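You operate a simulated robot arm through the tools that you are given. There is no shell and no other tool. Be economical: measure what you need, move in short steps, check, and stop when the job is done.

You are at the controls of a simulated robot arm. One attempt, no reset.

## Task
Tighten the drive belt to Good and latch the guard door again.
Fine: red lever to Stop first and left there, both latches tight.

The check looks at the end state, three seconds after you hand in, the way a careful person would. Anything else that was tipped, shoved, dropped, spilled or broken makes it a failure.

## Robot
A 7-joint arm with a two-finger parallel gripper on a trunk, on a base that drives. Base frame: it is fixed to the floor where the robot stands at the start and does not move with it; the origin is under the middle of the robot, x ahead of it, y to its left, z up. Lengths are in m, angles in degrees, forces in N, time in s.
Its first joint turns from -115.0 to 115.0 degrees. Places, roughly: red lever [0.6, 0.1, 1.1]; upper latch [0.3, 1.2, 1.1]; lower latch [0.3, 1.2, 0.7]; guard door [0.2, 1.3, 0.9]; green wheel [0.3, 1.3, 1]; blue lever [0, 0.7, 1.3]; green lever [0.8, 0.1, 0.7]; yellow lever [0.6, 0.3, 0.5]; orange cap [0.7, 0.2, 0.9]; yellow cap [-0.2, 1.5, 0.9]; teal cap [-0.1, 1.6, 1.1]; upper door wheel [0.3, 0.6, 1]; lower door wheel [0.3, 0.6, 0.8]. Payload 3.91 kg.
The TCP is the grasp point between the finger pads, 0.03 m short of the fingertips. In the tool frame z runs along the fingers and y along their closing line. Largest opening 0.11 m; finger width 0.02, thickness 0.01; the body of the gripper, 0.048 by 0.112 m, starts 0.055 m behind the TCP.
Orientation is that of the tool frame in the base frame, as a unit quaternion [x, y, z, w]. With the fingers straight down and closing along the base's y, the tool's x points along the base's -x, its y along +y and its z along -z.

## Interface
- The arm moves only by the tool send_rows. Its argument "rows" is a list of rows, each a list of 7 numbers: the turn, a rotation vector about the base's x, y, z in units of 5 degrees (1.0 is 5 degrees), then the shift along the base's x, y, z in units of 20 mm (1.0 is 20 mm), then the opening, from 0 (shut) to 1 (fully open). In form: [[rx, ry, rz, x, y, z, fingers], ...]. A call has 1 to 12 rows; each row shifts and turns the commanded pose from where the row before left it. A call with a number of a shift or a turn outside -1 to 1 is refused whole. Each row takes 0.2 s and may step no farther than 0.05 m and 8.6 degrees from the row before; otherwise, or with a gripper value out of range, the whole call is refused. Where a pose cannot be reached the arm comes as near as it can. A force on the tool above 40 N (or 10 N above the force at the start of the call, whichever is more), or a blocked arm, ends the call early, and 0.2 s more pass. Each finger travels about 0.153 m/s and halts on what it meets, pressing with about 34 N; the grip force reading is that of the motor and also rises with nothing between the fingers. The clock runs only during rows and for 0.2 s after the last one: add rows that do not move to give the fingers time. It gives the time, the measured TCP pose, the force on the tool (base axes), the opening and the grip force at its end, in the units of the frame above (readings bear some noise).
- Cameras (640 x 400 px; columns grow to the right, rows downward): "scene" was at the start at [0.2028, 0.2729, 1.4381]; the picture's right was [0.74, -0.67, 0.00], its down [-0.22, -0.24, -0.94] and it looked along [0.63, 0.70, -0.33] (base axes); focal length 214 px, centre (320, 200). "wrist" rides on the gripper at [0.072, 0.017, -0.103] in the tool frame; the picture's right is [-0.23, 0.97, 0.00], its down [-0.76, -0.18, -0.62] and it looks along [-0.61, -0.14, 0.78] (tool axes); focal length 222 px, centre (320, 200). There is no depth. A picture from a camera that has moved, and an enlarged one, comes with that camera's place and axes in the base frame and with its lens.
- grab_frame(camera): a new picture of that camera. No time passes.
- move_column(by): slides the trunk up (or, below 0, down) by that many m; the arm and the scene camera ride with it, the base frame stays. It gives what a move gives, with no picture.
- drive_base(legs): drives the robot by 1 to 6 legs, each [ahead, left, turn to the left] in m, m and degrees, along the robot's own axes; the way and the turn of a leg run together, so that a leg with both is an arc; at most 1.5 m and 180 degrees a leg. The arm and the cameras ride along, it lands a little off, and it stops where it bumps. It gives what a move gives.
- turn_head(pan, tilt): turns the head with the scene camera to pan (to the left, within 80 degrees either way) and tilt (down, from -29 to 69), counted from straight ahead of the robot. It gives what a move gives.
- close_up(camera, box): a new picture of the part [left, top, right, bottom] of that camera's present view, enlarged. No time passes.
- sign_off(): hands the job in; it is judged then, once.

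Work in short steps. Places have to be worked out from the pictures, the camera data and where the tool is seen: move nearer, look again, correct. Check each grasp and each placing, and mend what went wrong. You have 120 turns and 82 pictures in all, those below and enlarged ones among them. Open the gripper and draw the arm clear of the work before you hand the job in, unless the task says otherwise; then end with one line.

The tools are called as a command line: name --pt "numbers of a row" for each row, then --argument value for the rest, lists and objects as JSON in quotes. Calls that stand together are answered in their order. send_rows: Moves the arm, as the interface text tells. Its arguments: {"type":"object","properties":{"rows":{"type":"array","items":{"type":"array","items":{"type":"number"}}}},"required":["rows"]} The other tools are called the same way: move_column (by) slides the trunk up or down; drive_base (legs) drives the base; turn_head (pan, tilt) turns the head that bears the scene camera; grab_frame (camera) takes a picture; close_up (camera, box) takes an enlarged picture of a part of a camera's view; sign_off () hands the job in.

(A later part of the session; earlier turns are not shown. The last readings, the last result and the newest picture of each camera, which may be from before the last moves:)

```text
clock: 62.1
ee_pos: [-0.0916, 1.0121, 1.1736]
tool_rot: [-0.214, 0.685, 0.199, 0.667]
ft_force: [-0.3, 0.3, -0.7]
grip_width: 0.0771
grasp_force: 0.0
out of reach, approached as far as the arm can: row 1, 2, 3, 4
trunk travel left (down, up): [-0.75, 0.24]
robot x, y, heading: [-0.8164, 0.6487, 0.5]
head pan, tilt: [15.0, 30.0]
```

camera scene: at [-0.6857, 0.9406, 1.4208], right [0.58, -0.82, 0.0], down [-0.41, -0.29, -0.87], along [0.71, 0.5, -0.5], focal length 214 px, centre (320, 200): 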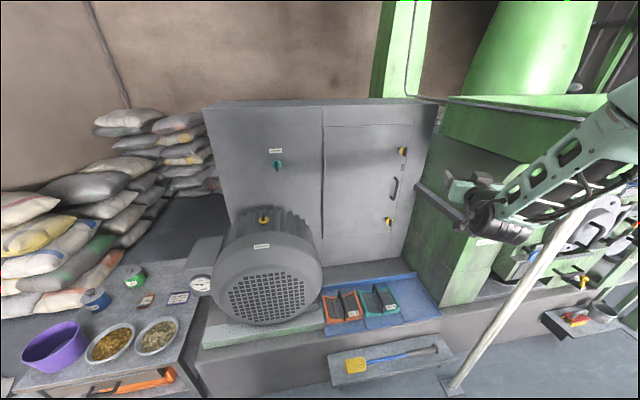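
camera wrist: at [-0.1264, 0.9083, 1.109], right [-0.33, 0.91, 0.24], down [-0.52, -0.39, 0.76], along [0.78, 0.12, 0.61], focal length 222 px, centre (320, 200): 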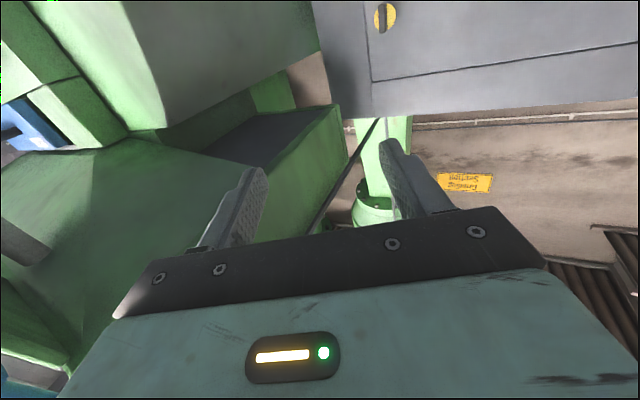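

That works. I continue left with the yaw, then drive ahead toward the working place.

send_rows --pt "0 0 0 0 1 0 0.7" --pt "0 0 0 0 1 0 0.7" --pt "0 0 0 0 1 0 0.7" --pt "0 0 1 0 1 0 0.7" --pt "0 0 1 0 1 0 0.7" --pt "0 0 0 0 0 0 0.7"

turn_head --pan 40 --tilt 30

grab_frame --camera "scene"

```text
clock: 63.5
ee_pos: [-0.1055, 1.1322, 1.1776]
tool_rot: [-0.265, 0.669, 0.247, 0.649]
ft_force: [0.0, -0.8, -0.2]
grip_width: 0.0772
grasp_force: 0.0
out of reach, approached as far as the arm can: row 5
trunk travel left (down, up): [-0.75, 0.24]
robot x, y, heading: [-0.8203, 0.6502, 0.4]
head pan, tilt: [15.0, 30.0]
```

```text
clock: 64.4
ee_pos: [-0.1053, 1.1324, 1.1774]
tool_rot: [-0.264, 0.669, 0.247, 0.649]
ft_force: [-0.5, 0.2, -0.4]
grip_width: 0.0769
grasp_force: 0.0
trunk travel left (down, up): [-0.75, 0.24]
robot x, y, heading: [-0.8194, 0.6463, 0.5]
head pan, tilt: [40.0, 30.0]
```

```text
50 pictures are left
camera scene: at [-0.6121, 0.9114, 1.4208], right [0.65, -0.76, 0.0], down [-0.38, -0.32, -0.87], along [0.66, 0.56, -0.5], focal length 214 px, centre (320, 200)
```

scene: 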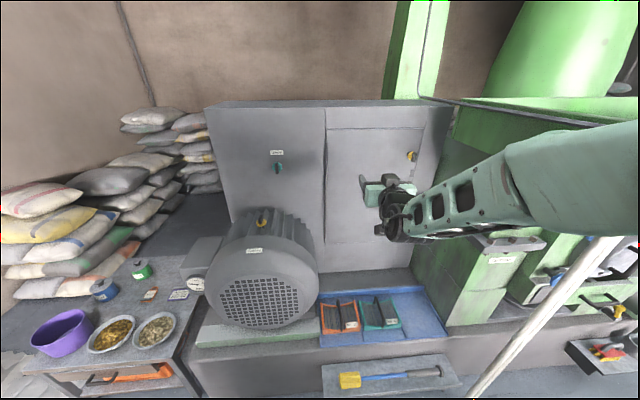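

The hand now points at the door with good clearance. I drive ahead 0.2 m and look again.

drive_base --legs '[[0.2, 0.03, 0]]'

grab_frame --camera "scene"

grab_frame --camera "wrist"

```text
clock: 66.0
ee_pos: [0.0946, 1.162, 1.1765]
tool_rot: [-0.263, 0.669, 0.246, 0.65]
ft_force: [-0.1, -0.1, -0.2]
grip_width: 0.0772
grasp_force: 0.1
trunk travel left (down, up): [-0.75, 0.24]
robot x, y, heading: [-0.6184, 0.6793, 0.1]
head pan, tilt: [40.0, 30.0]
```

```text
49 pictures are left
camera scene: at [-0.4116, 0.9423, 1.4208], right [0.65, -0.76, 0.0], down [-0.38, -0.32, -0.87], along [0.66, 0.56, -0.5], focal length 214 px, centre (320, 200)
```

scene: 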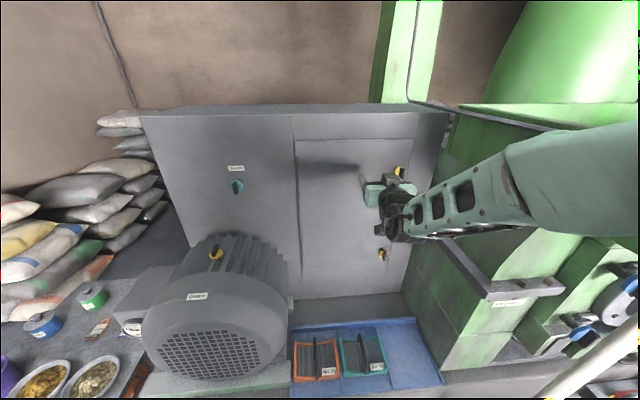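

```text
48 pictures are left
camera wrist: at [0.0061, 1.1033, 1.1086], right [-0.65, 0.73, 0.21], down [-0.33, -0.53, 0.78], along [0.68, 0.44, 0.58], focal length 222 px, centre (320, 200)
```

wrist: 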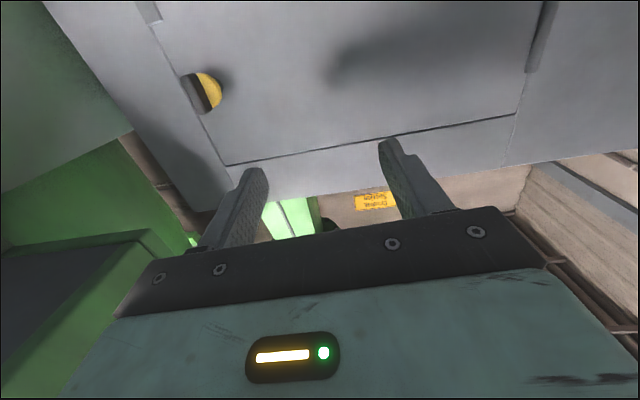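

Upper latch triangulates to (0.299, 1.184, 1.131). I zoom in to read the latch's orientation.

close_up --camera "wrist" --box '[120, 20, 300, 170]'

close_up --camera "scene" --box '[340, 140, 430, 280]'

```text
2.67 times, centred on (210, 95) of wrist
camera zoom: at [0.0061, 1.1033, 1.1086], right [-0.65, 0.73, 0.21], down [-0.33, -0.53, 0.78], along [0.68, 0.44, 0.58], focal length 592 px, centre (613, 480)
```

zoom: 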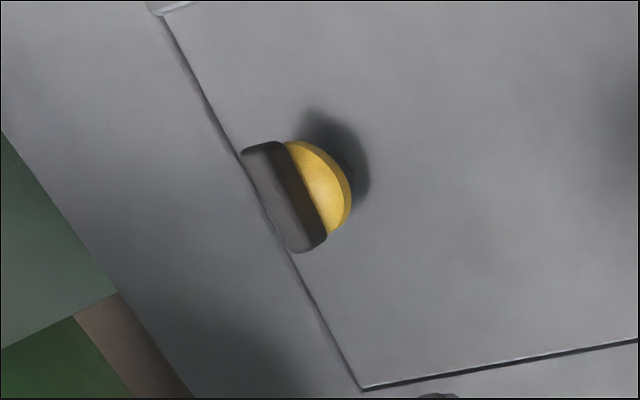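

```text
2.86 times, centred on (385, 210) of scene
camera zoom: at [-0.4116, 0.9423, 1.4208], right [0.65, -0.76, 0.0], down [-0.38, -0.32, -0.87], along [0.66, 0.56, -0.5], focal length 613 px, centre (134, 171)
```

zoom: 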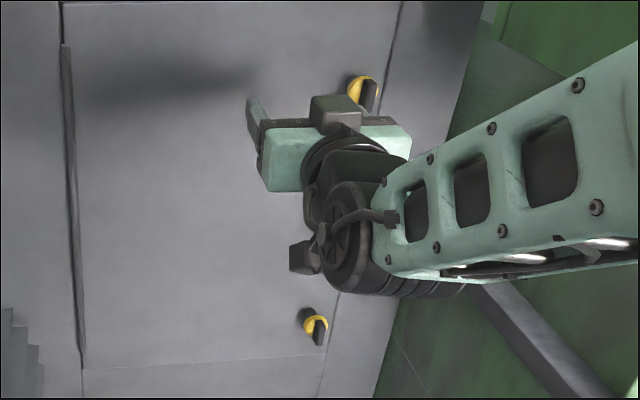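

The latches are thumb-turn bars, standing vertical. I go to a pre-position 6 cm before the upper latch, squaring the tool.

send_rows --pt "0 0 0 0.9 -0.11 -0.25 0.7" --pt "0.28 -0.28 0.56 0.9 -0.11 -0.25 0.7" --pt "0 0 0 0.9 -0.11 -0.25 0.7" --pt "0 0 0 0.9 -0.11 -0.25 0.7" --pt "0 0 0 0.9 -0.11 -0.25 0.7" --pt "0 0 0 0.9 -0.11 -0.25 0.7" --pt "0 0 0 0.9 -0.11 -0.25 0.7" --pt "0 0 0 0.9 -0.11 -0.25 0.7" --pt "0 0 0 0.9 -0.11 -0.25 0.7"

grab_frame --camera "wrist"

grab_frame --camera "scene"

```text
clock: 68.0
ee_pos: [0.2052, 1.2466, 1.1461]
tool_rot: [-0.273, 0.653, 0.265, 0.655]
ft_force: [-0.5, 0.3, 0.9]
grip_width: 0.077
grasp_force: 0.0
out of reach, approached as far as the arm can: row 1, 2, 3, 4, 5, 6, 7, 8, 9
trunk travel left (down, up): [-0.75, 0.24]
robot x, y, heading: [-0.6215, 0.6758, 0.5]
head pan, tilt: [40.0, 30.0]
```

```text
45 pictures are left
camera wrist: at [0.1206, 1.1865, 1.0735], right [-0.69, 0.7, 0.21], down [-0.33, -0.56, 0.76], along [0.65, 0.45, 0.61], focal length 222 px, centre (320, 200)
```

wrist: 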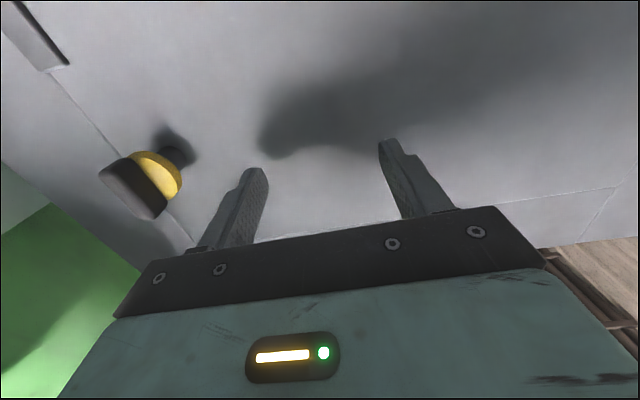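

```text
44 pictures are left
camera scene: at [-0.4119, 0.9423, 1.4209], right [0.65, -0.76, 0.0], down [-0.38, -0.32, -0.87], along [0.66, 0.56, -0.5], focal length 214 px, centre (320, 200)
```

scene: 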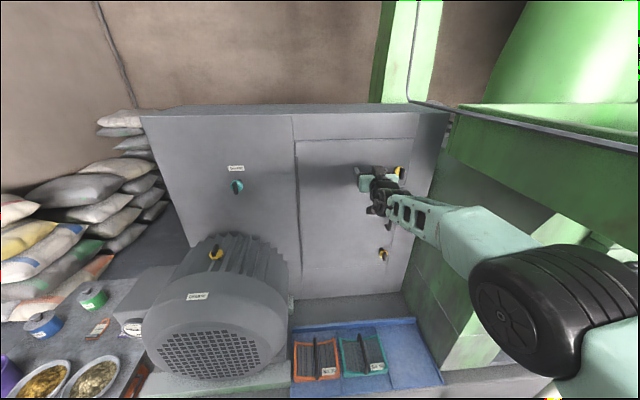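

The hand cannot yaw left enough at this bearing, but I can approach the latch slightly obliquely. I back off, yaw the hand 15° right, and go to the pre-position.

send_rows --pt "0 0 -1 -0.7 -0.7 0 0.7" --pt "0 0 -1 -0.7 -0.7 0 0.7" --pt "0 0 -1 -0.7 -0.7 0 0.7" --pt "0 0 0 0.8 -0.8 -0.2 0.7" --pt "0 0 0 0.8 -0.8 -0.2 0.7" --pt "0 0 0 0.8 -0.8 -0.2 0.7" --pt "0 0 0 0.8 -0.5 -0.2 0.7" --pt "0 0 0 0.5 0.3 0 0.7"

grab_frame --camera "wrist"

```text
clock: 69.8
ee_pos: [0.2388, 1.1531, 1.1287]
tool_rot: [-0.188, 0.682, 0.179, 0.684]
ft_force: [-0.2, 0.5, -0.7]
grip_width: 0.0769
grasp_force: 0.0
trunk travel left (down, up): [-0.75, 0.24]
robot x, y, heading: [-0.6179, 0.6793, 0.2]
head pan, tilt: [40.0, 30.0]
```

```text
43 pictures are left
camera wrist: at [0.1417, 1.1153, 1.0563], right [-0.49, 0.85, 0.21], down [-0.46, -0.46, 0.76], along [0.74, 0.28, 0.61], focal length 222 px, centre (320, 200)
```

wrist: 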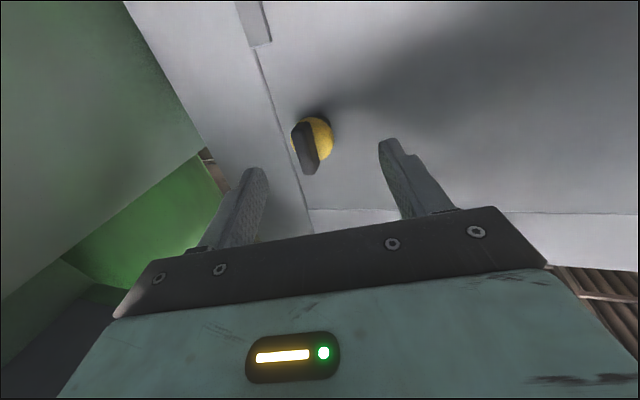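

The bar is at about (0.299, 1.178, 1.131), nicely in line. I advance slowly until the tips nearly reach the disc.

send_rows --pt "0 0 0 0.6 0.25 0.05 0.5" --pt "0 0 0 0.6 0.25 0.05 0.5" --pt "0 0 0 0.6 0.25 0 0.5" --pt "0 0 0 0.5 0.25 0 0.5"

grab_frame --camera "wrist"

```text
clock: 70.8
ee_pos: [0.2845, 1.1732, 1.1296]
tool_rot: [-0.188, 0.681, 0.18, 0.684]
ft_force: [0.3, 0.2, 0.9]
grip_width: 0.0549
grasp_force: 0.1
trunk travel left (down, up): [-0.75, 0.24]
robot x, y, heading: [-0.6212, 0.6765, 0.5]
head pan, tilt: [40.0, 30.0]
```

```text
42 pictures are left
camera wrist: at [0.1867, 1.1359, 1.0582], right [-0.49, 0.85, 0.22], down [-0.46, -0.46, 0.76], along [0.74, 0.28, 0.61], focal length 222 px, centre (320, 200)
```

wrist: 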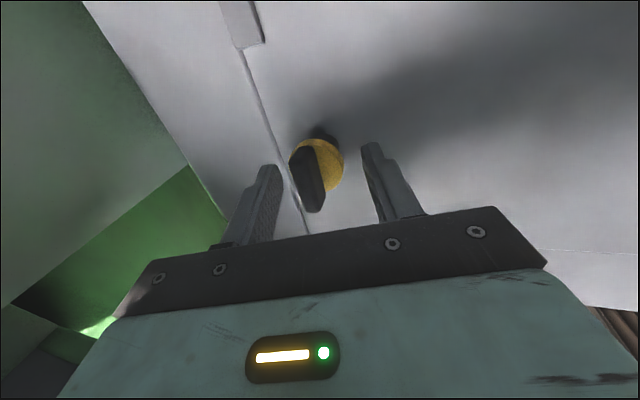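

The bar is between the fingers, slightly to machine right. I shift 4 mm right, advance 6 mm and close.

send_rows --pt "0 0 0 0.4 0 0 0.5" --pt "0 0 0 0 0 0 0.1" --pt "0 0 0 0 0 0 0.1" --pt "0 0 0 0 0 0 0.1"

grab_frame --camera "wrist"

```text
clock: 71.8
ee_pos: [0.2904, 1.1732, 1.1302]
tool_rot: [-0.189, 0.682, 0.179, 0.684]
ft_force: [-9.8, 10.2, 0.0]
grip_width: 0.0405
grasp_force: 45.0
trunk travel left (down, up): [-0.75, 0.24]
robot x, y, heading: [-0.6216, 0.6766, 0.1]
head pan, tilt: [40.0, 30.0]
```

```text
41 pictures are left
camera wrist: at [0.1924, 1.1354, 1.0578], right [-0.49, 0.84, 0.21], down [-0.45, -0.46, 0.76], along [0.74, 0.28, 0.61], focal length 222 px, centre (320, 200)
```

wrist: 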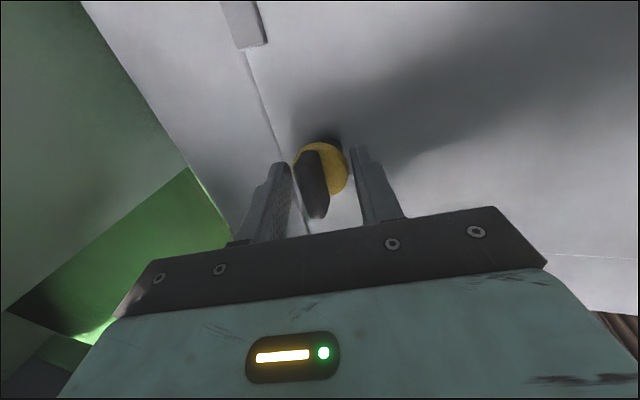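

The fingers hold the yellow disc (4 cm), not the bar. I open, draw back 13 mm and grip the bar itself.

send_rows --pt "0 0 0 0 0 0 0.5" --pt "0 0 0 -0.55 -0.35 0 0.5" --pt "0 0 0 0.1 -0.1 0 0.5" --pt "0 0 0 0 0 0 0.05" --pt "0 0 0 0 0 0 0.05" --pt "0 0 0 0 0 0 0.05"

grab_frame --camera "wrist"

```text
clock: 73.2
ee_pos: [0.2805, 1.1668, 1.1293]
tool_rot: [-0.188, 0.682, 0.18, 0.684]
ft_force: [-12.5, 13.9, 0.3]
grip_width: 0.0397
grasp_force: 45.3
trunk travel left (down, up): [-0.75, 0.24]
robot x, y, heading: [-0.6174, 0.6769, 0.1]
head pan, tilt: [40.0, 30.0]
```

```text
40 pictures are left
camera wrist: at [0.1828, 1.1293, 1.0577], right [-0.49, 0.84, 0.21], down [-0.45, -0.46, 0.76], along [0.74, 0.28, 0.61], focal length 222 px, centre (320, 200)
```

wrist: 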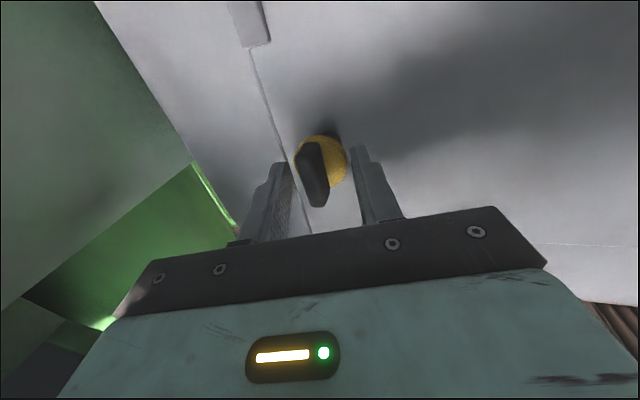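

Still on the disc, and pressing toward machine left. I draw back another 13 mm, shift 3 mm left and try again.

send_rows --pt "0 0 0 0 0 0 0.5" --pt "0 0 0 -0.55 -0.35 0 0.5" --pt "0 0 0 -0.1 0.1 0 0.5" --pt "0 0 0 0 0 0 0.05" --pt "0 0 0 0 0 0 0.05" --pt "0 0 0 0 0 0 0.05"

grab_frame --camera "wrist"

```text
clock: 74.6
ee_pos: [0.2711, 1.1566, 1.1298]
tool_rot: [-0.186, 0.682, 0.178, 0.685]
ft_force: [7.4, -11.8, -0.3]
grip_width: 0.0147
grasp_force: 44.9
trunk travel left (down, up): [-0.75, 0.24]
robot x, y, heading: [-0.6231, 0.6818, 0.3]
head pan, tilt: [40.0, 30.0]
```

```text
39 pictures are left
camera wrist: at [0.1736, 1.1199, 1.0576], right [-0.49, 0.85, 0.22], down [-0.46, -0.46, 0.76], along [0.74, 0.27, 0.61], focal length 222 px, centre (320, 200)
```

wrist: 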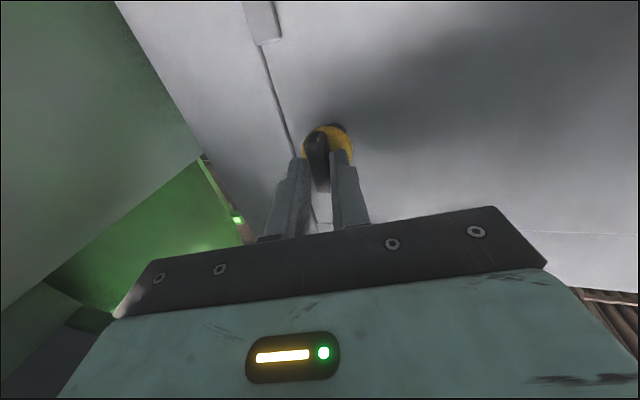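

I hold the bar (15 mm). I try turning it counter-clockwise (seen from the front) by 30° first and watch the force.

send_rows --pt "-0.707 -0.707 0 0.0 0 -0.02 0.05" --pt "-0.707 -0.707 0 0.0 0 -0.02 0.05" --pt "-0.707 -0.707 0 0.01 0 -0.02 0.05" --pt "-0.707 -0.707 0 0.01 -0.01 -0.02 0.05" --pt "-0.707 -0.707 0 0.01 -0.01 -0.02 0.05" --pt "-0.707 -0.707 0 0.01 -0.01 -0.02 0.05"

grab_frame --camera "wrist"

```text
clock: 76.0
ee_pos: [0.2727, 1.1566, 1.127]
tool_rot: [-0.338, 0.567, 0.013, 0.751]
ft_force: [0.1, -25.4, -4.6]
grip_width: 0.0141
grasp_force: 45.0
trunk travel left (down, up): [-0.75, 0.24]
robot x, y, heading: [-0.6172, 0.6826, 0.6]
head pan, tilt: [40.0, 30.0]
```

```text
38 pictures are left
camera wrist: at [0.2039, 1.0892, 1.0432], right [-0.47, 0.83, -0.29], down [-0.72, -0.19, 0.66], along [0.5, 0.52, 0.69], focal length 222 px, centre (320, 200)
```

wrist: 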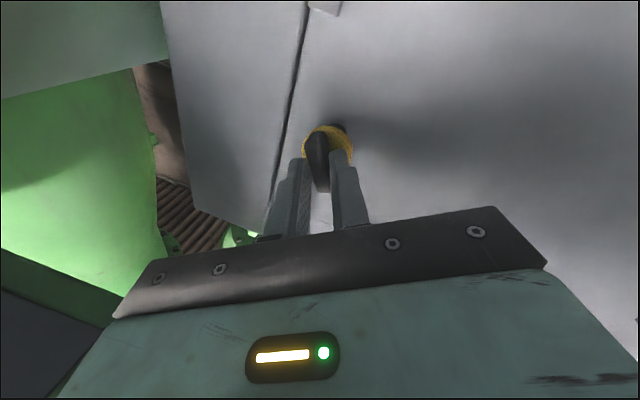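

The bar turns with the hand. I continue to 90°, easing the side load.

send_rows --pt "-0.707 -0.707 0 0.03 -0.08 -0.02 0.05" --pt "-0.707 -0.707 0 0.03 -0.08 -0.02 0.05" --pt "-0.707 -0.707 0 0.02 -0.02 -0.02 0.05" --pt "-0.707 -0.707 0 0.02 -0.02 -0.02 0.05" --pt "-0.707 -0.707 0 0.02 -0.02 -0.02 0.05" --pt "-0.707 -0.707 0 0.02 -0.02 -0.02 0.05"

send_rows --pt "-0.707 -0.707 0 0.02 -0.02 -0.01 0.05" --pt "-0.707 -0.707 0 0.02 -0.02 -0.01 0.05" --pt "-0.707 -0.707 0 0.02 -0.02 -0.01 0.05" --pt "-0.707 -0.707 0 0.02 -0.02 0 0.05" --pt "-0.707 -0.707 0 0.02 -0.02 0 0.05" --pt "-0.707 -0.707 0 0.02 -0.02 0 0.05"

grab_frame --camera "wrist"

```text
clock: 77.4
ee_pos: [0.2733, 1.1544, 1.1247]
tool_rot: [-0.468, 0.412, -0.153, 0.767]
ft_force: [3.6, -2.0, -6.6]
grip_width: 0.0145
grasp_force: 45.1
trunk travel left (down, up): [-0.75, 0.24]
robot x, y, heading: [-0.6156, 0.6763, 0.4]
head pan, tilt: [40.0, 30.0]
```

```text
clock: 78.8
ee_pos: [0.2761, 1.1516, 1.1242]
tool_rot: [-0.564, 0.231, -0.307, 0.731]
ft_force: [-2.9, 1.7, -10.1]
grip_width: 0.0141
grasp_force: 45.0
trunk travel left (down, up): [-0.75, 0.24]
robot x, y, heading: [-0.6195, 0.6763, 0.2]
head pan, tilt: [40.0, 30.0]
```

```text
37 pictures are left
camera wrist: at [0.2594, 1.0334, 1.0818], right [0.02, 0.33, -0.94], down [-1.0, 0.08, 0.0], along [0.08, 0.94, 0.33], focal length 222 px, centre (320, 200)
```

wrist: 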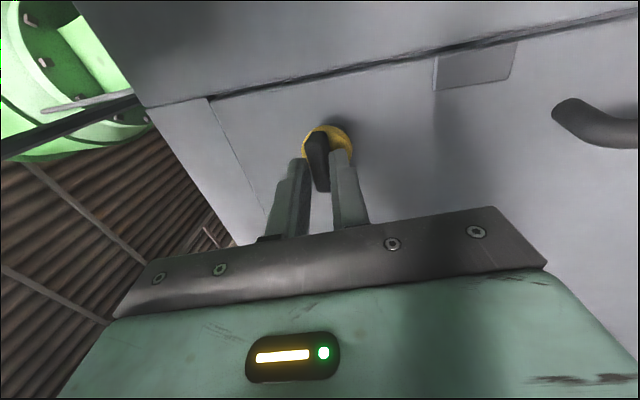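

Now the bar is horizontal (90°), little resistance. I probe a further 10° for an end stop.

send_rows --pt "-0.707 -0.707 0 0 0 0.1 0.05" --pt "-0.707 -0.707 0 0 0 0.1 0.05"

send_rows --pt "0 0 0 0 0 0 0.4" --pt "0 0 0 0 0 0 0.4" --pt "0 0 0 -0.7 -0.7 0 0.4" --pt "0 0 0 -0.7 -0.7 0 0.4" --pt "0 0 0 -0.7 -0.7 0 0.4"

grab_frame --camera "wrist"

```text
clock: 79.4
ee_pos: [0.276, 1.1519, 1.1229]
tool_rot: [-0.59, 0.167, -0.354, 0.706]
ft_force: [-16.8, -1.6, -26.6]
grip_width: 0.0176
grasp_force: 45.0
trunk travel left (down, up): [-0.75, 0.24]
robot x, y, heading: [-0.6184, 0.6801, 0.2]
head pan, tilt: [40.0, 30.0]
```

```text
clock: 80.6
ee_pos: [0.2344, 1.1098, 1.1303]
tool_rot: [-0.587, 0.166, -0.355, 0.708]
ft_force: [-0.4, -0.2, -0.5]
grip_width: 0.0441
grasp_force: 0.0
trunk travel left (down, up): [-0.75, 0.24]
robot x, y, heading: [-0.619, 0.6802, 0.3]
head pan, tilt: [40.0, 30.0]
```

```text
36 pictures are left
camera wrist: at [0.2218, 0.9863, 1.1011], right [0.14, 0.21, -0.97], down [-0.99, 0.08, -0.13], along [0.05, 0.97, 0.22], focal length 222 px, centre (320, 200)
```

wrist: 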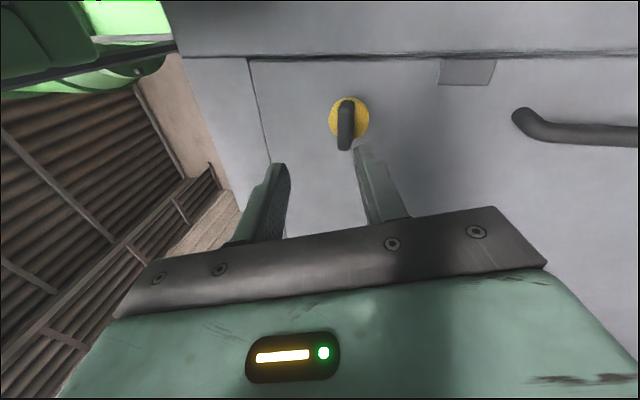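

The upper latch is now open (end stop at 90°, counter-clockwise). The lower latch is directly below at z≈0.741, so I roll the hand back and lower the trunk 0.385 m.

send_rows --pt "0.707 0.707 0 -0.2 -0.2 0 0.5" --pt "0.707 0.707 0 -0.2 -0.2 0 0.5" --pt "0.707 0.707 0 0 0 0 0.5" --pt "0.707 0.707 0 0 0 0 0.5" --pt "0.707 0.707 0 0 0 0 0.5" --pt "0.707 0.707 0 0 0 0 0.5" --pt "0.707 0.707 0 0 0 0 0.5" --pt "0.707 0.707 0 0 0 0 0.5" --pt "0.707 0.707 0 0 0 0 0.5" --pt "0.707 0.707 0 0 0 0 0.5" --pt "0.707 0.707 0 0 0 0 0.5" --pt "0.707 0.707 0 0 0 0 0.5"

send_rows --pt "0.707 0.707 0 0 0 0 0.5" --pt "0.707 0.707 0 0 0 0 0.5" --pt "0.707 0.707 0 0 0 0 0.5" --pt "0.707 0.707 0 0 0 0 0.5" --pt "0.707 0.707 0 0 0 0 0.5" --pt "0.707 0.707 0 0 0 0 0.5" --pt "0.707 0.707 0 0 0 0 0.5" --pt "0.707 0.707 0 0 0 0 0.5"

move_column --by -0.385

grab_frame --camera "wrist"

grab_frame --camera "scene"

```text
clock: 83.2
ee_pos: [0.2257, 1.101, 1.1281]
tool_rot: [-0.384, 0.519, -0.041, 0.762]
ft_force: [-0.6, -0.1, -0.3]
grip_width: 0.0553
grasp_force: 0.1
trunk travel left (down, up): [-0.75, 0.24]
robot x, y, heading: [-0.6203, 0.6759, 0.3]
head pan, tilt: [40.0, 30.0]
```

```text
clock: 85.0
ee_pos: [0.2256, 1.1004, 1.129]
tool_rot: [-0.187, 0.682, 0.181, 0.684]
ft_force: [0.6, 0.3, -0.1]
grip_width: 0.055
grasp_force: 0.1
trunk travel left (down, up): [-0.75, 0.24]
robot x, y, heading: [-0.619, 0.6794, 0.5]
head pan, tilt: [40.0, 30.0]
```

```text
clock: 88.7
ee_pos: [0.226, 1.1013, 0.7435]
tool_rot: [-0.188, 0.682, 0.179, 0.684]
ft_force: [-0.5, -0.2, 0.7]
grip_width: 0.0551
grasp_force: 0.0
trunk travel left (down, up): [-0.365, 0.625]
robot x, y, heading: [-0.6221, 0.6751, 0.3]
head pan, tilt: [40.0, 30.0]
```

```text
35 pictures are left
camera wrist: at [0.128, 1.0636, 0.6715], right [-0.49, 0.85, 0.22], down [-0.46, -0.46, 0.76], along [0.74, 0.28, 0.61], focal length 222 px, centre (320, 200)
```

wrist: 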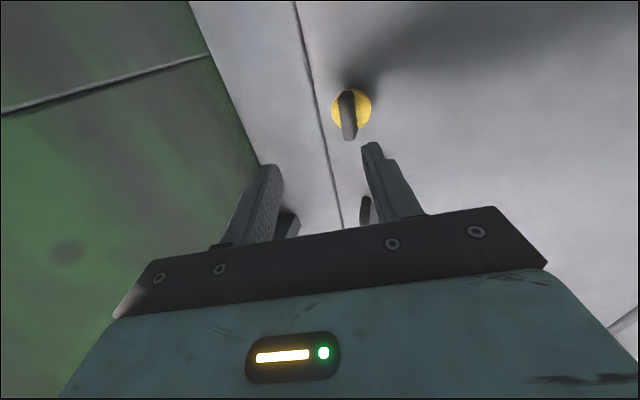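

```text
34 pictures are left
camera scene: at [-0.4115, 0.9423, 1.0358], right [0.65, -0.76, 0.0], down [-0.38, -0.32, -0.87], along [0.66, 0.56, -0.5], focal length 214 px, centre (320, 200)
```

scene: 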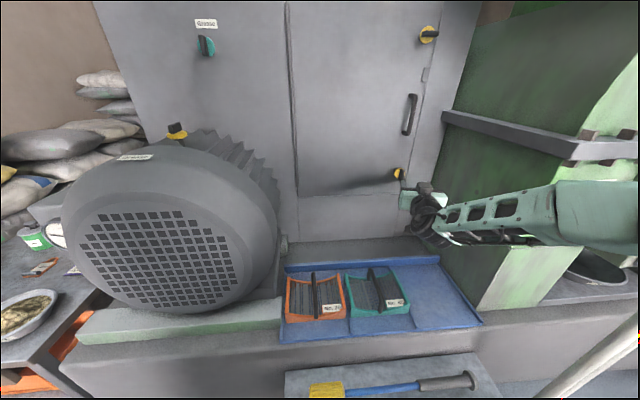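

Lower latch at (0.299, 1.179, 0.739), bar vertical. I use the same offset as on the upper latch and grip its bar.

send_rows --pt "0 0 0 0.28 0.85 -0.1 0.5" --pt "0 0 0 0.28 0.85 -0.1 0.5" --pt "0 0 0 0.6 0.35 0 0.5" --pt "0 0 0 0.6 0.35 0 0.5" --pt "0 0 0 0.6 0.3 0 0.5" --pt "0 0 0 0 0 0 0.05" --pt "0 0 0 0 0 0 0.05" --pt "0 0 0 0 0 0 0.05"

grab_frame --camera "wrist"

```text
clock: 90.5
ee_pos: [0.272, 1.157, 0.7384]
tool_rot: [-0.189, 0.682, 0.18, 0.684]
ft_force: [-5.8, 6.3, -0.4]
grip_width: 0.0145
grasp_force: 45.0
trunk travel left (down, up): [-0.365, 0.625]
robot x, y, heading: [-0.6225, 0.6795, 0.1]
head pan, tilt: [40.0, 30.0]
```

```text
33 pictures are left
camera wrist: at [0.1736, 1.1189, 0.6666], right [-0.49, 0.84, 0.21], down [-0.45, -0.46, 0.76], along [0.74, 0.28, 0.61], focal length 222 px, centre (320, 200)
```

wrist: 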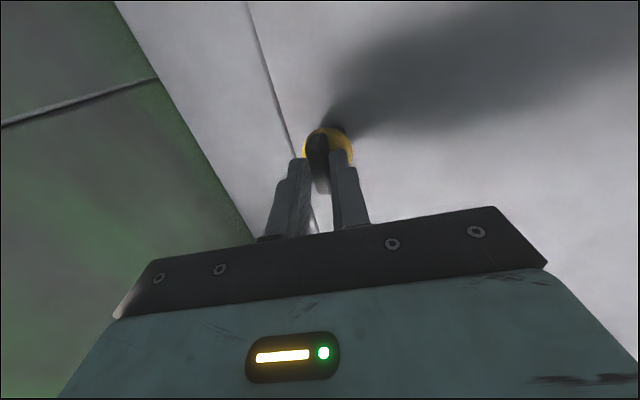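

Gripped. I turn this one counter-clockwise 90°, release and back off.

send_rows --pt "-0.707 -0.707 0 0 0 -0.02 0.05" --pt "-0.707 -0.707 0 0 0 -0.02 0.05" --pt "-0.707 -0.707 0 0.01 -0.01 -0.02 0.05" --pt "-0.707 -0.707 0 0.01 -0.01 -0.02 0.05" --pt "-0.707 -0.707 0 0.01 -0.01 -0.02 0.05" --pt "-0.707 -0.707 0 0.01 -0.01 -0.02 0.05" --pt "-0.707 -0.707 0 0.02 -0.02 -0.02 0.05" --pt "-0.707 -0.707 0 0.02 -0.02 -0.02 0.05" --pt "-0.707 -0.707 0 0.02 -0.02 -0.02 0.05"

send_rows --pt "-0.707 -0.707 0 0.02 -0.02 -0.01 0.05" --pt "-0.707 -0.707 0 0.02 -0.02 -0.01 0.05" --pt "-0.707 -0.707 0 0.02 -0.02 -0.01 0.05" --pt "-0.707 -0.707 0 0.02 -0.02 0 0.05" --pt "-0.707 -0.707 0 0.02 -0.02 0 0.05" --pt "-0.707 -0.707 0 0.02 -0.02 0 0.05" --pt "-0.707 -0.707 0 0.02 -0.02 0 0.05" --pt "-0.707 -0.707 0 0.02 -0.02 0 0.05" --pt "-0.707 -0.707 0 0.02 -0.02 0.03 0.05" --pt "-0.707 -0.707 0 0 0 0.05 0.05"

send_rows --pt "0 0 0 0 0 0 0.4" --pt "0 0 0 0 0 0 0.4" --pt "0 0 0 -0.7 -0.7 0 0.4" --pt "0 0 0 -0.7 -0.7 0 0.4" --pt "0 0 0 -0.7 -0.7 0 0.4"

grab_frame --camera "wrist"

```text
clock: 92.5
ee_pos: [0.2737, 1.1538, 0.735]
tool_rot: [-0.407, 0.494, -0.07, 0.765]
ft_force: [-21.1, 10.7, -12.5]
grip_width: 0.0142
grasp_force: 45.6
trunk travel left (down, up): [-0.365, 0.625]
robot x, y, heading: [-0.6223, 0.6826, 0.3]
head pan, tilt: [40.0, 30.0]
```

```text
clock: 94.7
ee_pos: [0.2771, 1.1503, 0.733]
tool_rot: [-0.578, 0.198, -0.329, 0.72]
ft_force: [-16.9, 11.1, -25.8]
grip_width: 0.016
grasp_force: 44.9
trunk travel left (down, up): [-0.365, 0.625]
robot x, y, heading: [-0.6179, 0.6815, 0.4]
head pan, tilt: [40.0, 30.0]
```

```text
clock: 95.9
ee_pos: [0.2375, 1.1065, 0.7376]
tool_rot: [-0.576, 0.199, -0.331, 0.72]
ft_force: [0.1, 0.2, 0.6]
grip_width: 0.044
grasp_force: 0.0
trunk travel left (down, up): [-0.365, 0.625]
robot x, y, heading: [-0.6167, 0.6802, 0.4]
head pan, tilt: [40.0, 30.0]
```

```text
32 pictures are left
camera wrist: at [0.2225, 0.9852, 0.7024], right [0.08, 0.27, -0.96], down [-0.99, 0.08, -0.06], along [0.06, 0.96, 0.28], focal length 222 px, centre (320, 200)
```

wrist: 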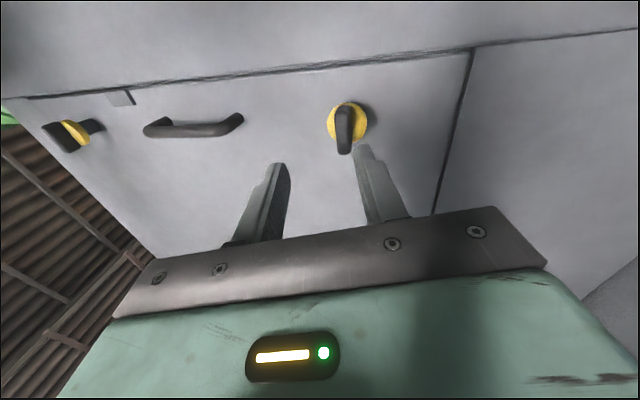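

Both latches are open. Next the handle at about (0.30, 1.175, 0.93): I roll the hand back and raise the trunk 0.195 m.

send_rows --pt "0.707 0.707 0 -0.2 -0.2 0 0.5" --pt "0.707 0.707 0 -0.2 -0.2 0 0.5" --pt "0.707 0.707 0 -0.2 -0.2 0 0.5" --pt "0.707 0.707 0 0 0 0 0.5" --pt "0.707 0.707 0 0 0 0 0.5" --pt "0.707 0.707 0 0 0 0 0.5" --pt "0.707 0.707 0 0 0 0 0.5" --pt "0.707 0.707 0 0 0 0 0.5" --pt "0.707 0.707 0 0 0 0 0.5" --pt "0.707 0.707 0 0 0 0 0.5" --pt "0.707 0.707 0 0 0 0 0.5" --pt "0.707 0.707 0 0 0 0 0.5"

send_rows --pt "0.707 0.707 0 0 0 0 0.5" --pt "0.707 0.707 0 0 0 0 0.5" --pt "0.707 0.707 0 0 0 0 0.5" --pt "0.707 0.707 0 0 0 0 0.5" --pt "0.707 0.707 0 0 0 0 0.5" --pt "0.707 0.707 0 0 0 0 0.5" --pt "0.707 0.707 0 0 0 0 0.5"

move_column --by 0.195

grab_frame --camera "wrist"

```text
clock: 98.5
ee_pos: [0.2244, 1.0958, 0.736]
tool_rot: [-0.362, 0.543, -0.013, 0.758]
ft_force: [0.0, 0.8, 0.2]
grip_width: 0.055
grasp_force: 0.0
trunk travel left (down, up): [-0.365, 0.625]
robot x, y, heading: [-0.6207, 0.6769, 0.3]
head pan, tilt: [40.0, 30.0]
```

```text
clock: 100.1
ee_pos: [0.2245, 1.0953, 0.7372]
tool_rot: [-0.187, 0.682, 0.181, 0.684]
ft_force: [0.0, 0.0, -0.5]
grip_width: 0.055
grasp_force: 0.1
trunk travel left (down, up): [-0.365, 0.625]
robot x, y, heading: [-0.6181, 0.6835, 0.1]
head pan, tilt: [40.0, 30.0]
```

```text
clock: 102.2
ee_pos: [0.2247, 1.0945, 0.9324]
tool_rot: [-0.186, 0.682, 0.178, 0.684]
ft_force: [-0.4, 0.1, -0.4]
grip_width: 0.0548
grasp_force: 0.0
trunk travel left (down, up): [-0.56, 0.43]
robot x, y, heading: [-0.6201, 0.68, 0.3]
head pan, tilt: [40.0, 30.0]
```

```text
31 pictures are left
camera wrist: at [0.127, 1.0577, 0.8599], right [-0.49, 0.85, 0.22], down [-0.46, -0.46, 0.76], along [0.74, 0.28, 0.61], focal length 222 px, centre (320, 200)
```

wrist: 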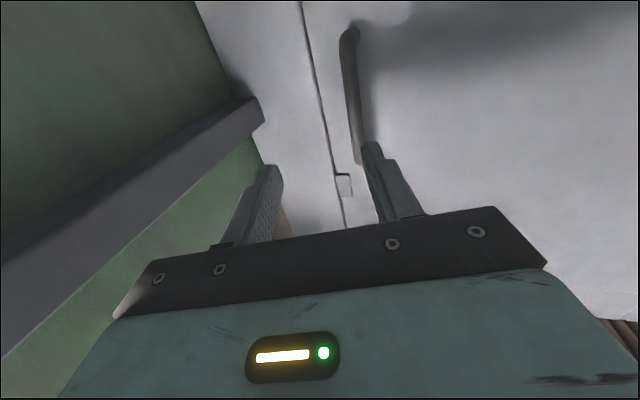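

Handle bar at about (0.29, 1.173, 0.92). I approach and grip it.

send_rows --pt "0 0 0 0.2 0.8 -0.2 0.6" --pt "0 0 0 0.2 0.8 -0.2 0.6" --pt "0 0 0 0.2 0.8 -0.2 0.6" --pt "0 0 0 0.7 0.4 0 0.6" --pt "0 0 0 0.7 0.4 0 0.6" --pt "0 0 0 0.7 0.4 0 0.6" --pt "0 0 0 0 0 0 0.05" --pt "0 0 0 0 0 0 0.05" --pt "0 0 0 0 0 0 0.05"

grab_frame --camera "wrist"

```text
clock: 104.2
ee_pos: [0.2791, 1.1663, 0.919]
tool_rot: [-0.186, 0.682, 0.179, 0.684]
ft_force: [3.5, -6.4, 0.2]
grip_width: 0.0139
grasp_force: 45.5
trunk travel left (down, up): [-0.56, 0.43]
robot x, y, heading: [-0.6183, 0.6763, 0.3]
head pan, tilt: [40.0, 30.0]
```

```text
30 pictures are left
camera wrist: at [0.1818, 1.1284, 0.8468], right [-0.49, 0.85, 0.22], down [-0.46, -0.46, 0.76], along [0.74, 0.27, 0.61], focal length 222 px, centre (320, 200)
```

wrist: 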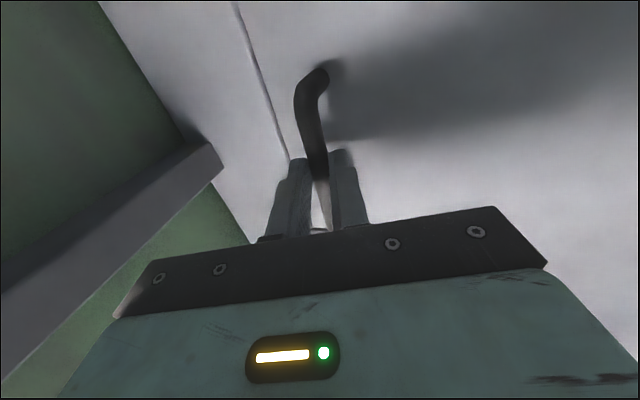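

Gripped. I pull the door along its arc for the first 20°, the hand turning with it.

send_rows --pt "0 0 -0.5 -0.61 -0.53 0 0.05" --pt "0 0 -0.5 -0.61 -0.53 0 0.05" --pt "0 0 -0.5 -0.655 -0.47 0 0.05" --pt "0 0 -0.5 -0.655 -0.47 0 0.05" --pt "0 0 -0.5 -0.695 -0.41 0 0.05" --pt "0 0 -0.5 -0.695 -0.41 0 0.05" --pt "0 0 -0.5 -0.725 -0.35 0 0.05" --pt "0 0 -0.5 -0.725 -0.35 0 0.05"

grab_frame --camera "scene"

```text
clock: 105.8
ee_pos: [0.19, 1.1168, 0.9187]
tool_rot: [-0.098, 0.702, 0.091, 0.699]
ft_force: [-2.4, 4.5, -2.4]
grip_width: 0.0138
grasp_force: 45.3
trunk travel left (down, up): [-0.56, 0.43]
robot x, y, heading: [-0.6186, 0.6802, 0.7]
head pan, tilt: [40.0, 30.0]
stopped in row 7: the force on the tool passed its limit (the readings are from after the stop); the commanded pose is now the measured one
```

```text
29 pictures are left
camera scene: at [-0.4121, 0.9431, 1.2308], right [0.65, -0.76, 0.0], down [-0.38, -0.32, -0.87], along [0.66, 0.56, -0.5], focal length 214 px, centre (320, 200)
```

scene: 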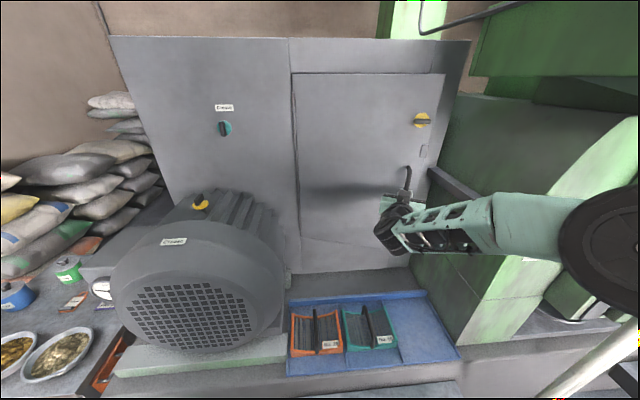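

The hand moved about 10 cm still holding the bar. I check with a close-up that the door came along.

close_up --camera "scene" --box '[280, 50, 480, 290]'

```text
1.67 times, centred on (380, 170) of scene
camera zoom: at [-0.4121, 0.9431, 1.2308], right [0.65, -0.76, 0.0], down [-0.38, -0.32, -0.87], along [0.66, 0.56, -0.5], focal length 358 px, centre (220, 250)
```

zoom: 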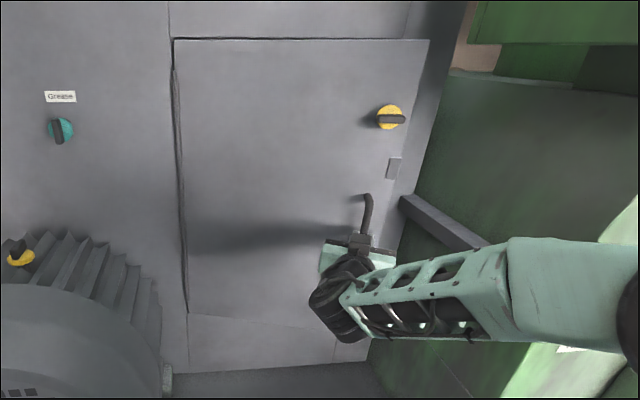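

The upper latch has moved to ≈(0.234, 1.128), so the door is open about 16°. I keep following the arc (radius ≈0.365 about (0.037, 1.443)).

send_rows --pt "0 0 -0.5 -0.72 -0.35 0 0.05" --pt "0 0 -0.5 -0.74 -0.32 0 0.05" --pt "0 0 -0.5 -0.745 -0.29 0 0.05" --pt "0 0 -0.5 -0.755 -0.26 0 0.05" --pt "0 0 -0.5 -0.765 -0.23 0 0.05" --pt "0 0 -0.5 -0.775 -0.2 0 0.05" --pt "0 0 -0.5 -0.78 -0.165 0 0.05" --pt "0 0 -0.5 -0.787 -0.13 0 0.05" --pt "0 0 -0.5 -0.79 -0.1 0 0.05" --pt "0 0 -0.5 -0.795 -0.06 0 0.05" --pt "0 0 -0.5 -0.8 -0.03 0 0.05" --pt "0 0 -0.5 -0.8 0 0 0.05"

grab_frame --camera "scene"

```text
clock: 106.8
ee_pos: [0.1246, 1.1006, 0.9202]
tool_rot: [-0.042, 0.709, 0.036, 0.703]
ft_force: [-1.4, 5.4, -2.5]
grip_width: 0.014
grasp_force: 44.9
trunk travel left (down, up): [-0.56, 0.43]
robot x, y, heading: [-0.6199, 0.6804, 0.6]
head pan, tilt: [40.0, 30.0]
stopped in row 5: the force on the tool passed its limit (the readings are from after the stop); the commanded pose is now the measured one
```

```text
27 pictures are left
camera scene: at [-0.4124, 0.9438, 1.2307], right [0.65, -0.76, 0.0], down [-0.38, -0.32, -0.87], along [0.66, 0.56, -0.5], focal length 214 px, centre (320, 200)
```

scene: 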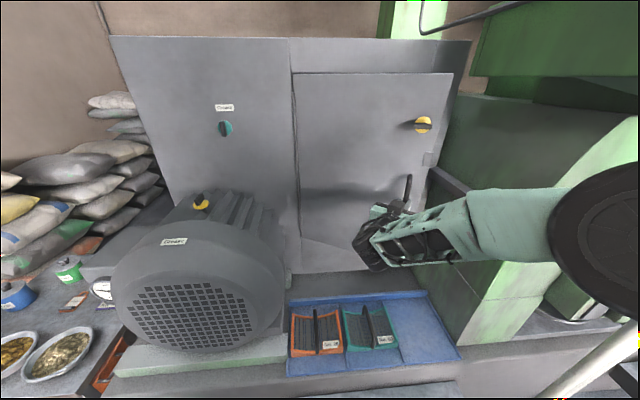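

Refitting the three measured points gives a hinge at about (0.069, 1.44), radius 0.347; the door is ~28° open. I continue on the corrected arc.

send_rows --pt "0 0 -0.53 -0.788 -0.139 0 0.05" --pt "0 0 -0.53 -0.793 -0.104 0 0.05" --pt "0 0 -0.53 -0.797 -0.07 0 0.05" --pt "0 0 -0.53 -0.8 -0.03 0 0.05" --pt "0 0 -0.53 -0.8 0.0 0 0.05" --pt "0 0 -0.53 -0.8 0.04 0 0.05"

send_rows --pt "0 0 -0.53 -0.796 0.08 0 0.05" --pt "0 0 -0.53 -0.79 0.11 0 0.05" --pt "0 0 -0.53 -0.785 0.15 0 0.05" --pt "0 0 -0.53 -0.778 0.187 0 0.05" --pt "0 0 -0.53 -0.77 0.22 0 0.05" --pt "0 0 -0.53 -0.76 0.25 0 0.05"

```text
clock: 108.2
ee_pos: [0.0314, 1.0976, 0.9186]
tool_rot: [0.047, 0.71, -0.052, 0.701]
ft_force: [-1.6, 7.0, -4.8]
grip_width: 0.0136
grasp_force: 45.6
trunk travel left (down, up): [-0.56, 0.43]
robot x, y, heading: [-0.6194, 0.6836, 0.2]
head pan, tilt: [40.0, 30.0]
stopped in row 6: the force on the tool passed its limit (the readings are from after the stop); the commanded pose is now the measured one
```

```text
clock: 109.7
ee_pos: [-0.0609, 1.12, 0.9202]
tool_rot: [0.142, 0.697, -0.144, 0.688]
ft_force: [3.2, 10.6, -4.5]
grip_width: 0.0138
grasp_force: 45.0
trunk travel left (down, up): [-0.56, 0.43]
robot x, y, heading: [-0.6181, 0.6833, 0.1]
head pan, tilt: [40.0, 30.0]
stopped in row 6: the force on the tool passed its limit (the readings are from after the stop); the commanded pose is now the measured one
```

About 60° open. One more step to ~73°.

send_rows --pt "0 0 -0.53 -0.742 0.32 0 0.05" --pt "0 0 -0.53 -0.725 0.36 0 0.05" --pt "0 0 -0.53 -0.71 0.39 0 0.05" --pt "0 0 -0.53 -0.693 0.42 0 0.05" --pt "0 0 -0.53 -0.67 0.45 0 0.05"

grab_frame --camera "scene"

```text
clock: 110.9
ee_pos: [-0.1239, 1.1519, 0.9193]
tool_rot: [0.215, 0.677, -0.219, 0.669]
ft_force: [2.1, 0.3, -5.7]
grip_width: 0.0137
grasp_force: 44.6
out of reach, approached as far as the arm can: row 5
trunk travel left (down, up): [-0.56, 0.43]
robot x, y, heading: [-0.6174, 0.6793, 0.4]
head pan, tilt: [40.0, 30.0]
```

```text
26 pictures are left
camera scene: at [-0.4122, 0.944, 1.2307], right [0.65, -0.76, 0.0], down [-0.38, -0.32, -0.87], along [0.66, 0.56, -0.5], focal length 214 px, centre (320, 200)
```

scene: 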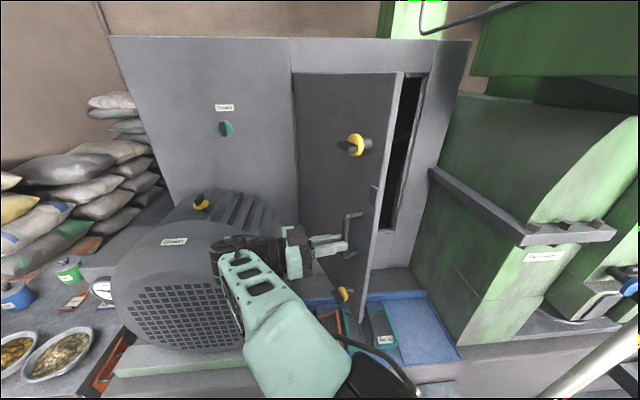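

The door is open ~70°. I release, back off the handle and then pull out toward the robot, clear of the door's edge.

send_rows --pt "0 0 0 0 0 0 0.5" --pt "0 0 0 0 0 0 0.5" --pt "0 0 0 -0.8 0.55 0.1 0.5" --pt "0 0 0 -0.8 0.55 0.1 0.5" --pt "0 0 0 -0.8 0.4 0.1 0.5" --pt "0 0 0 -0.7 -0.7 0.3 0.5" --pt "0 0 0 -0.7 -0.7 0.3 0.5" --pt "0 0 0 -0.7 -0.7 0.3 0.5" --pt "0 0 0 -0.7 -0.7 0.3 0.5" --pt "0 0 0 -0.7 -0.7 0.3 0.5" --pt "0 0 0 -0.3 -0.9 0.3 0.5" --pt "0 0 0 0 -0.9 0.3 0.5"

send_rows --pt "0 0 1 0.3 -0.9 0.3 0.3" --pt "0 0 1 0.5 -0.8 0.3 0.3" --pt "0 0 1 0.7 -0.7 0 0.3" --pt "0 0 1 0.7 -0.7 0 0.3" --pt "0 0 1 0.7 -0.5 0 0.3" --pt "0 0 1 0.7 -0.3 0 0.3" --pt "0 0 1 0.7 0 0 0.3" --pt "0 0 1 0.7 0 0 0.3" --pt "0 0 1 0.7 0 0 0.3" --pt "0 0 1 0.7 0 0 0.3"

grab_frame --camera "scene"

grab_frame --camera "wrist"

```text
clock: 113.0
ee_pos: [-0.1392, 1.049, 0.887]
tool_rot: [0.24, 0.625, -0.323, 0.669]
ft_force: [0.4, -0.6, 0.0]
grip_width: 0.0546
grasp_force: 0.0
out of reach, approached as far as the arm can: row 3, 4, 5
trunk travel left (down, up): [-0.56, 0.43]
robot x, y, heading: [-0.6177, 0.68, 0.5]
head pan, tilt: [40.0, 30.0]
stopped in row 10: the arm was blocked; the commanded pose is now the measured one
```

```text
clock: 113.8
ee_pos: [-0.0432, 0.9435, 0.871]
tool_rot: [0.183, 0.616, -0.317, 0.698]
ft_force: [0.0, 0.1, 0.8]
grip_width: 0.033
grasp_force: 0.1
trunk travel left (down, up): [-0.56, 0.43]
robot x, y, heading: [-0.6181, 0.679, 0.2]
head pan, tilt: [40.0, 30.0]
stopped in row 4: the arm was blocked; the commanded pose is now the measured one
```

```text
25 pictures are left
camera scene: at [-0.4122, 0.9441, 1.2308], right [0.65, -0.76, 0.0], down [-0.38, -0.32, -0.87], along [0.66, 0.56, -0.5], focal length 214 px, centre (320, 200)
```

scene: 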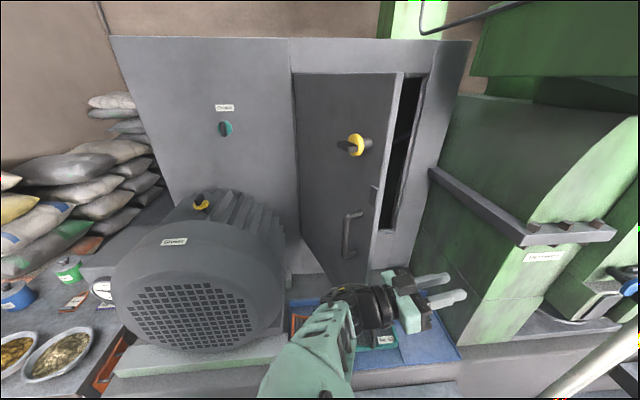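

```text
24 pictures are left
camera wrist: at [-0.1064, 1.0071, 0.7809], right [0.64, 0.76, 0.09], down [-0.61, 0.44, 0.66], along [0.46, -0.48, 0.75], focal length 222 px, centre (320, 200)
```

wrist: 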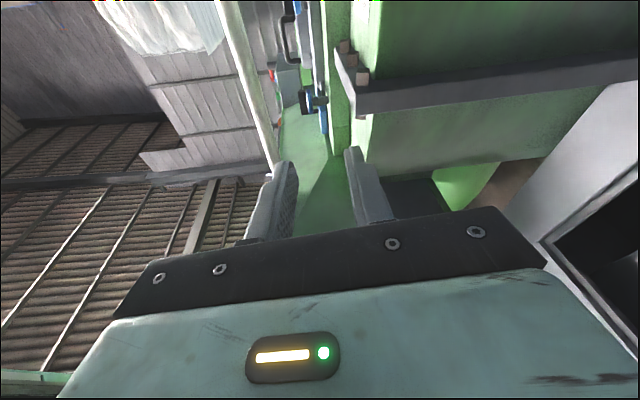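

The arm reports blocked with no tool force, probably near its own body. I raise the trunk 0.2 m for clearance and then yaw the hand back left in place.

move_column --by 0.2

send_rows --pt "0 0 1 0 0 0 0.3" --pt "0 0 1 0 0 0 0.3" --pt "0 0 1 0 0 0 0.3" --pt "0 0 1 0 0 0 0.3" --pt "0 0 1 0 0 0 0.3" --pt "0 0 1 0 0 0 0.3"

grab_frame --camera "scene"

```text
clock: 116.0
ee_pos: [-0.0427, 0.9456, 1.0712]
tool_rot: [0.185, 0.617, -0.313, 0.698]
ft_force: [0.8, -1.7, 0.1]
grip_width: 0.0329
grasp_force: 0.0
trunk travel left (down, up): [-0.76, 0.23]
robot x, y, heading: [-0.6155, 0.6809, 0.3]
head pan, tilt: [40.0, 30.0]
```

```text
clock: 116.9
ee_pos: [0.0127, 0.8833, 1.0792]
tool_rot: [0.153, 0.632, -0.264, 0.712]
ft_force: [-0.2, 0.0, -0.5]
grip_width: 0.0331
grasp_force: 0.2
trunk travel left (down, up): [-0.76, 0.23]
robot x, y, heading: [-0.6196, 0.6792, 0.4]
head pan, tilt: [40.0, 30.0]
stopped in row 4: the arm was blocked; the commanded pose is now the measured one
```

```text
23 pictures are left
camera scene: at [-0.4122, 0.9442, 1.4308], right [0.65, -0.76, 0.0], down [-0.38, -0.32, -0.87], along [0.66, 0.56, -0.5], focal length 214 px, centre (320, 200)
```

scene: 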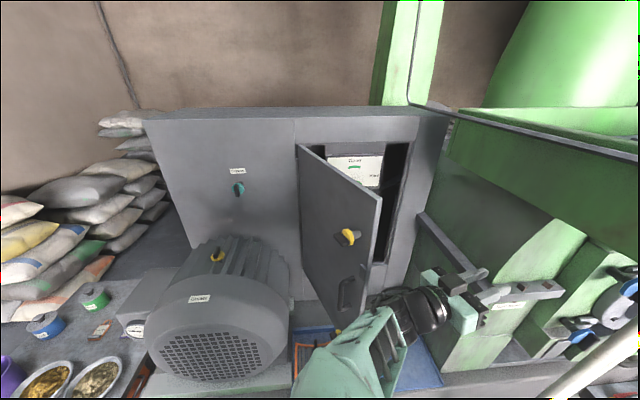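

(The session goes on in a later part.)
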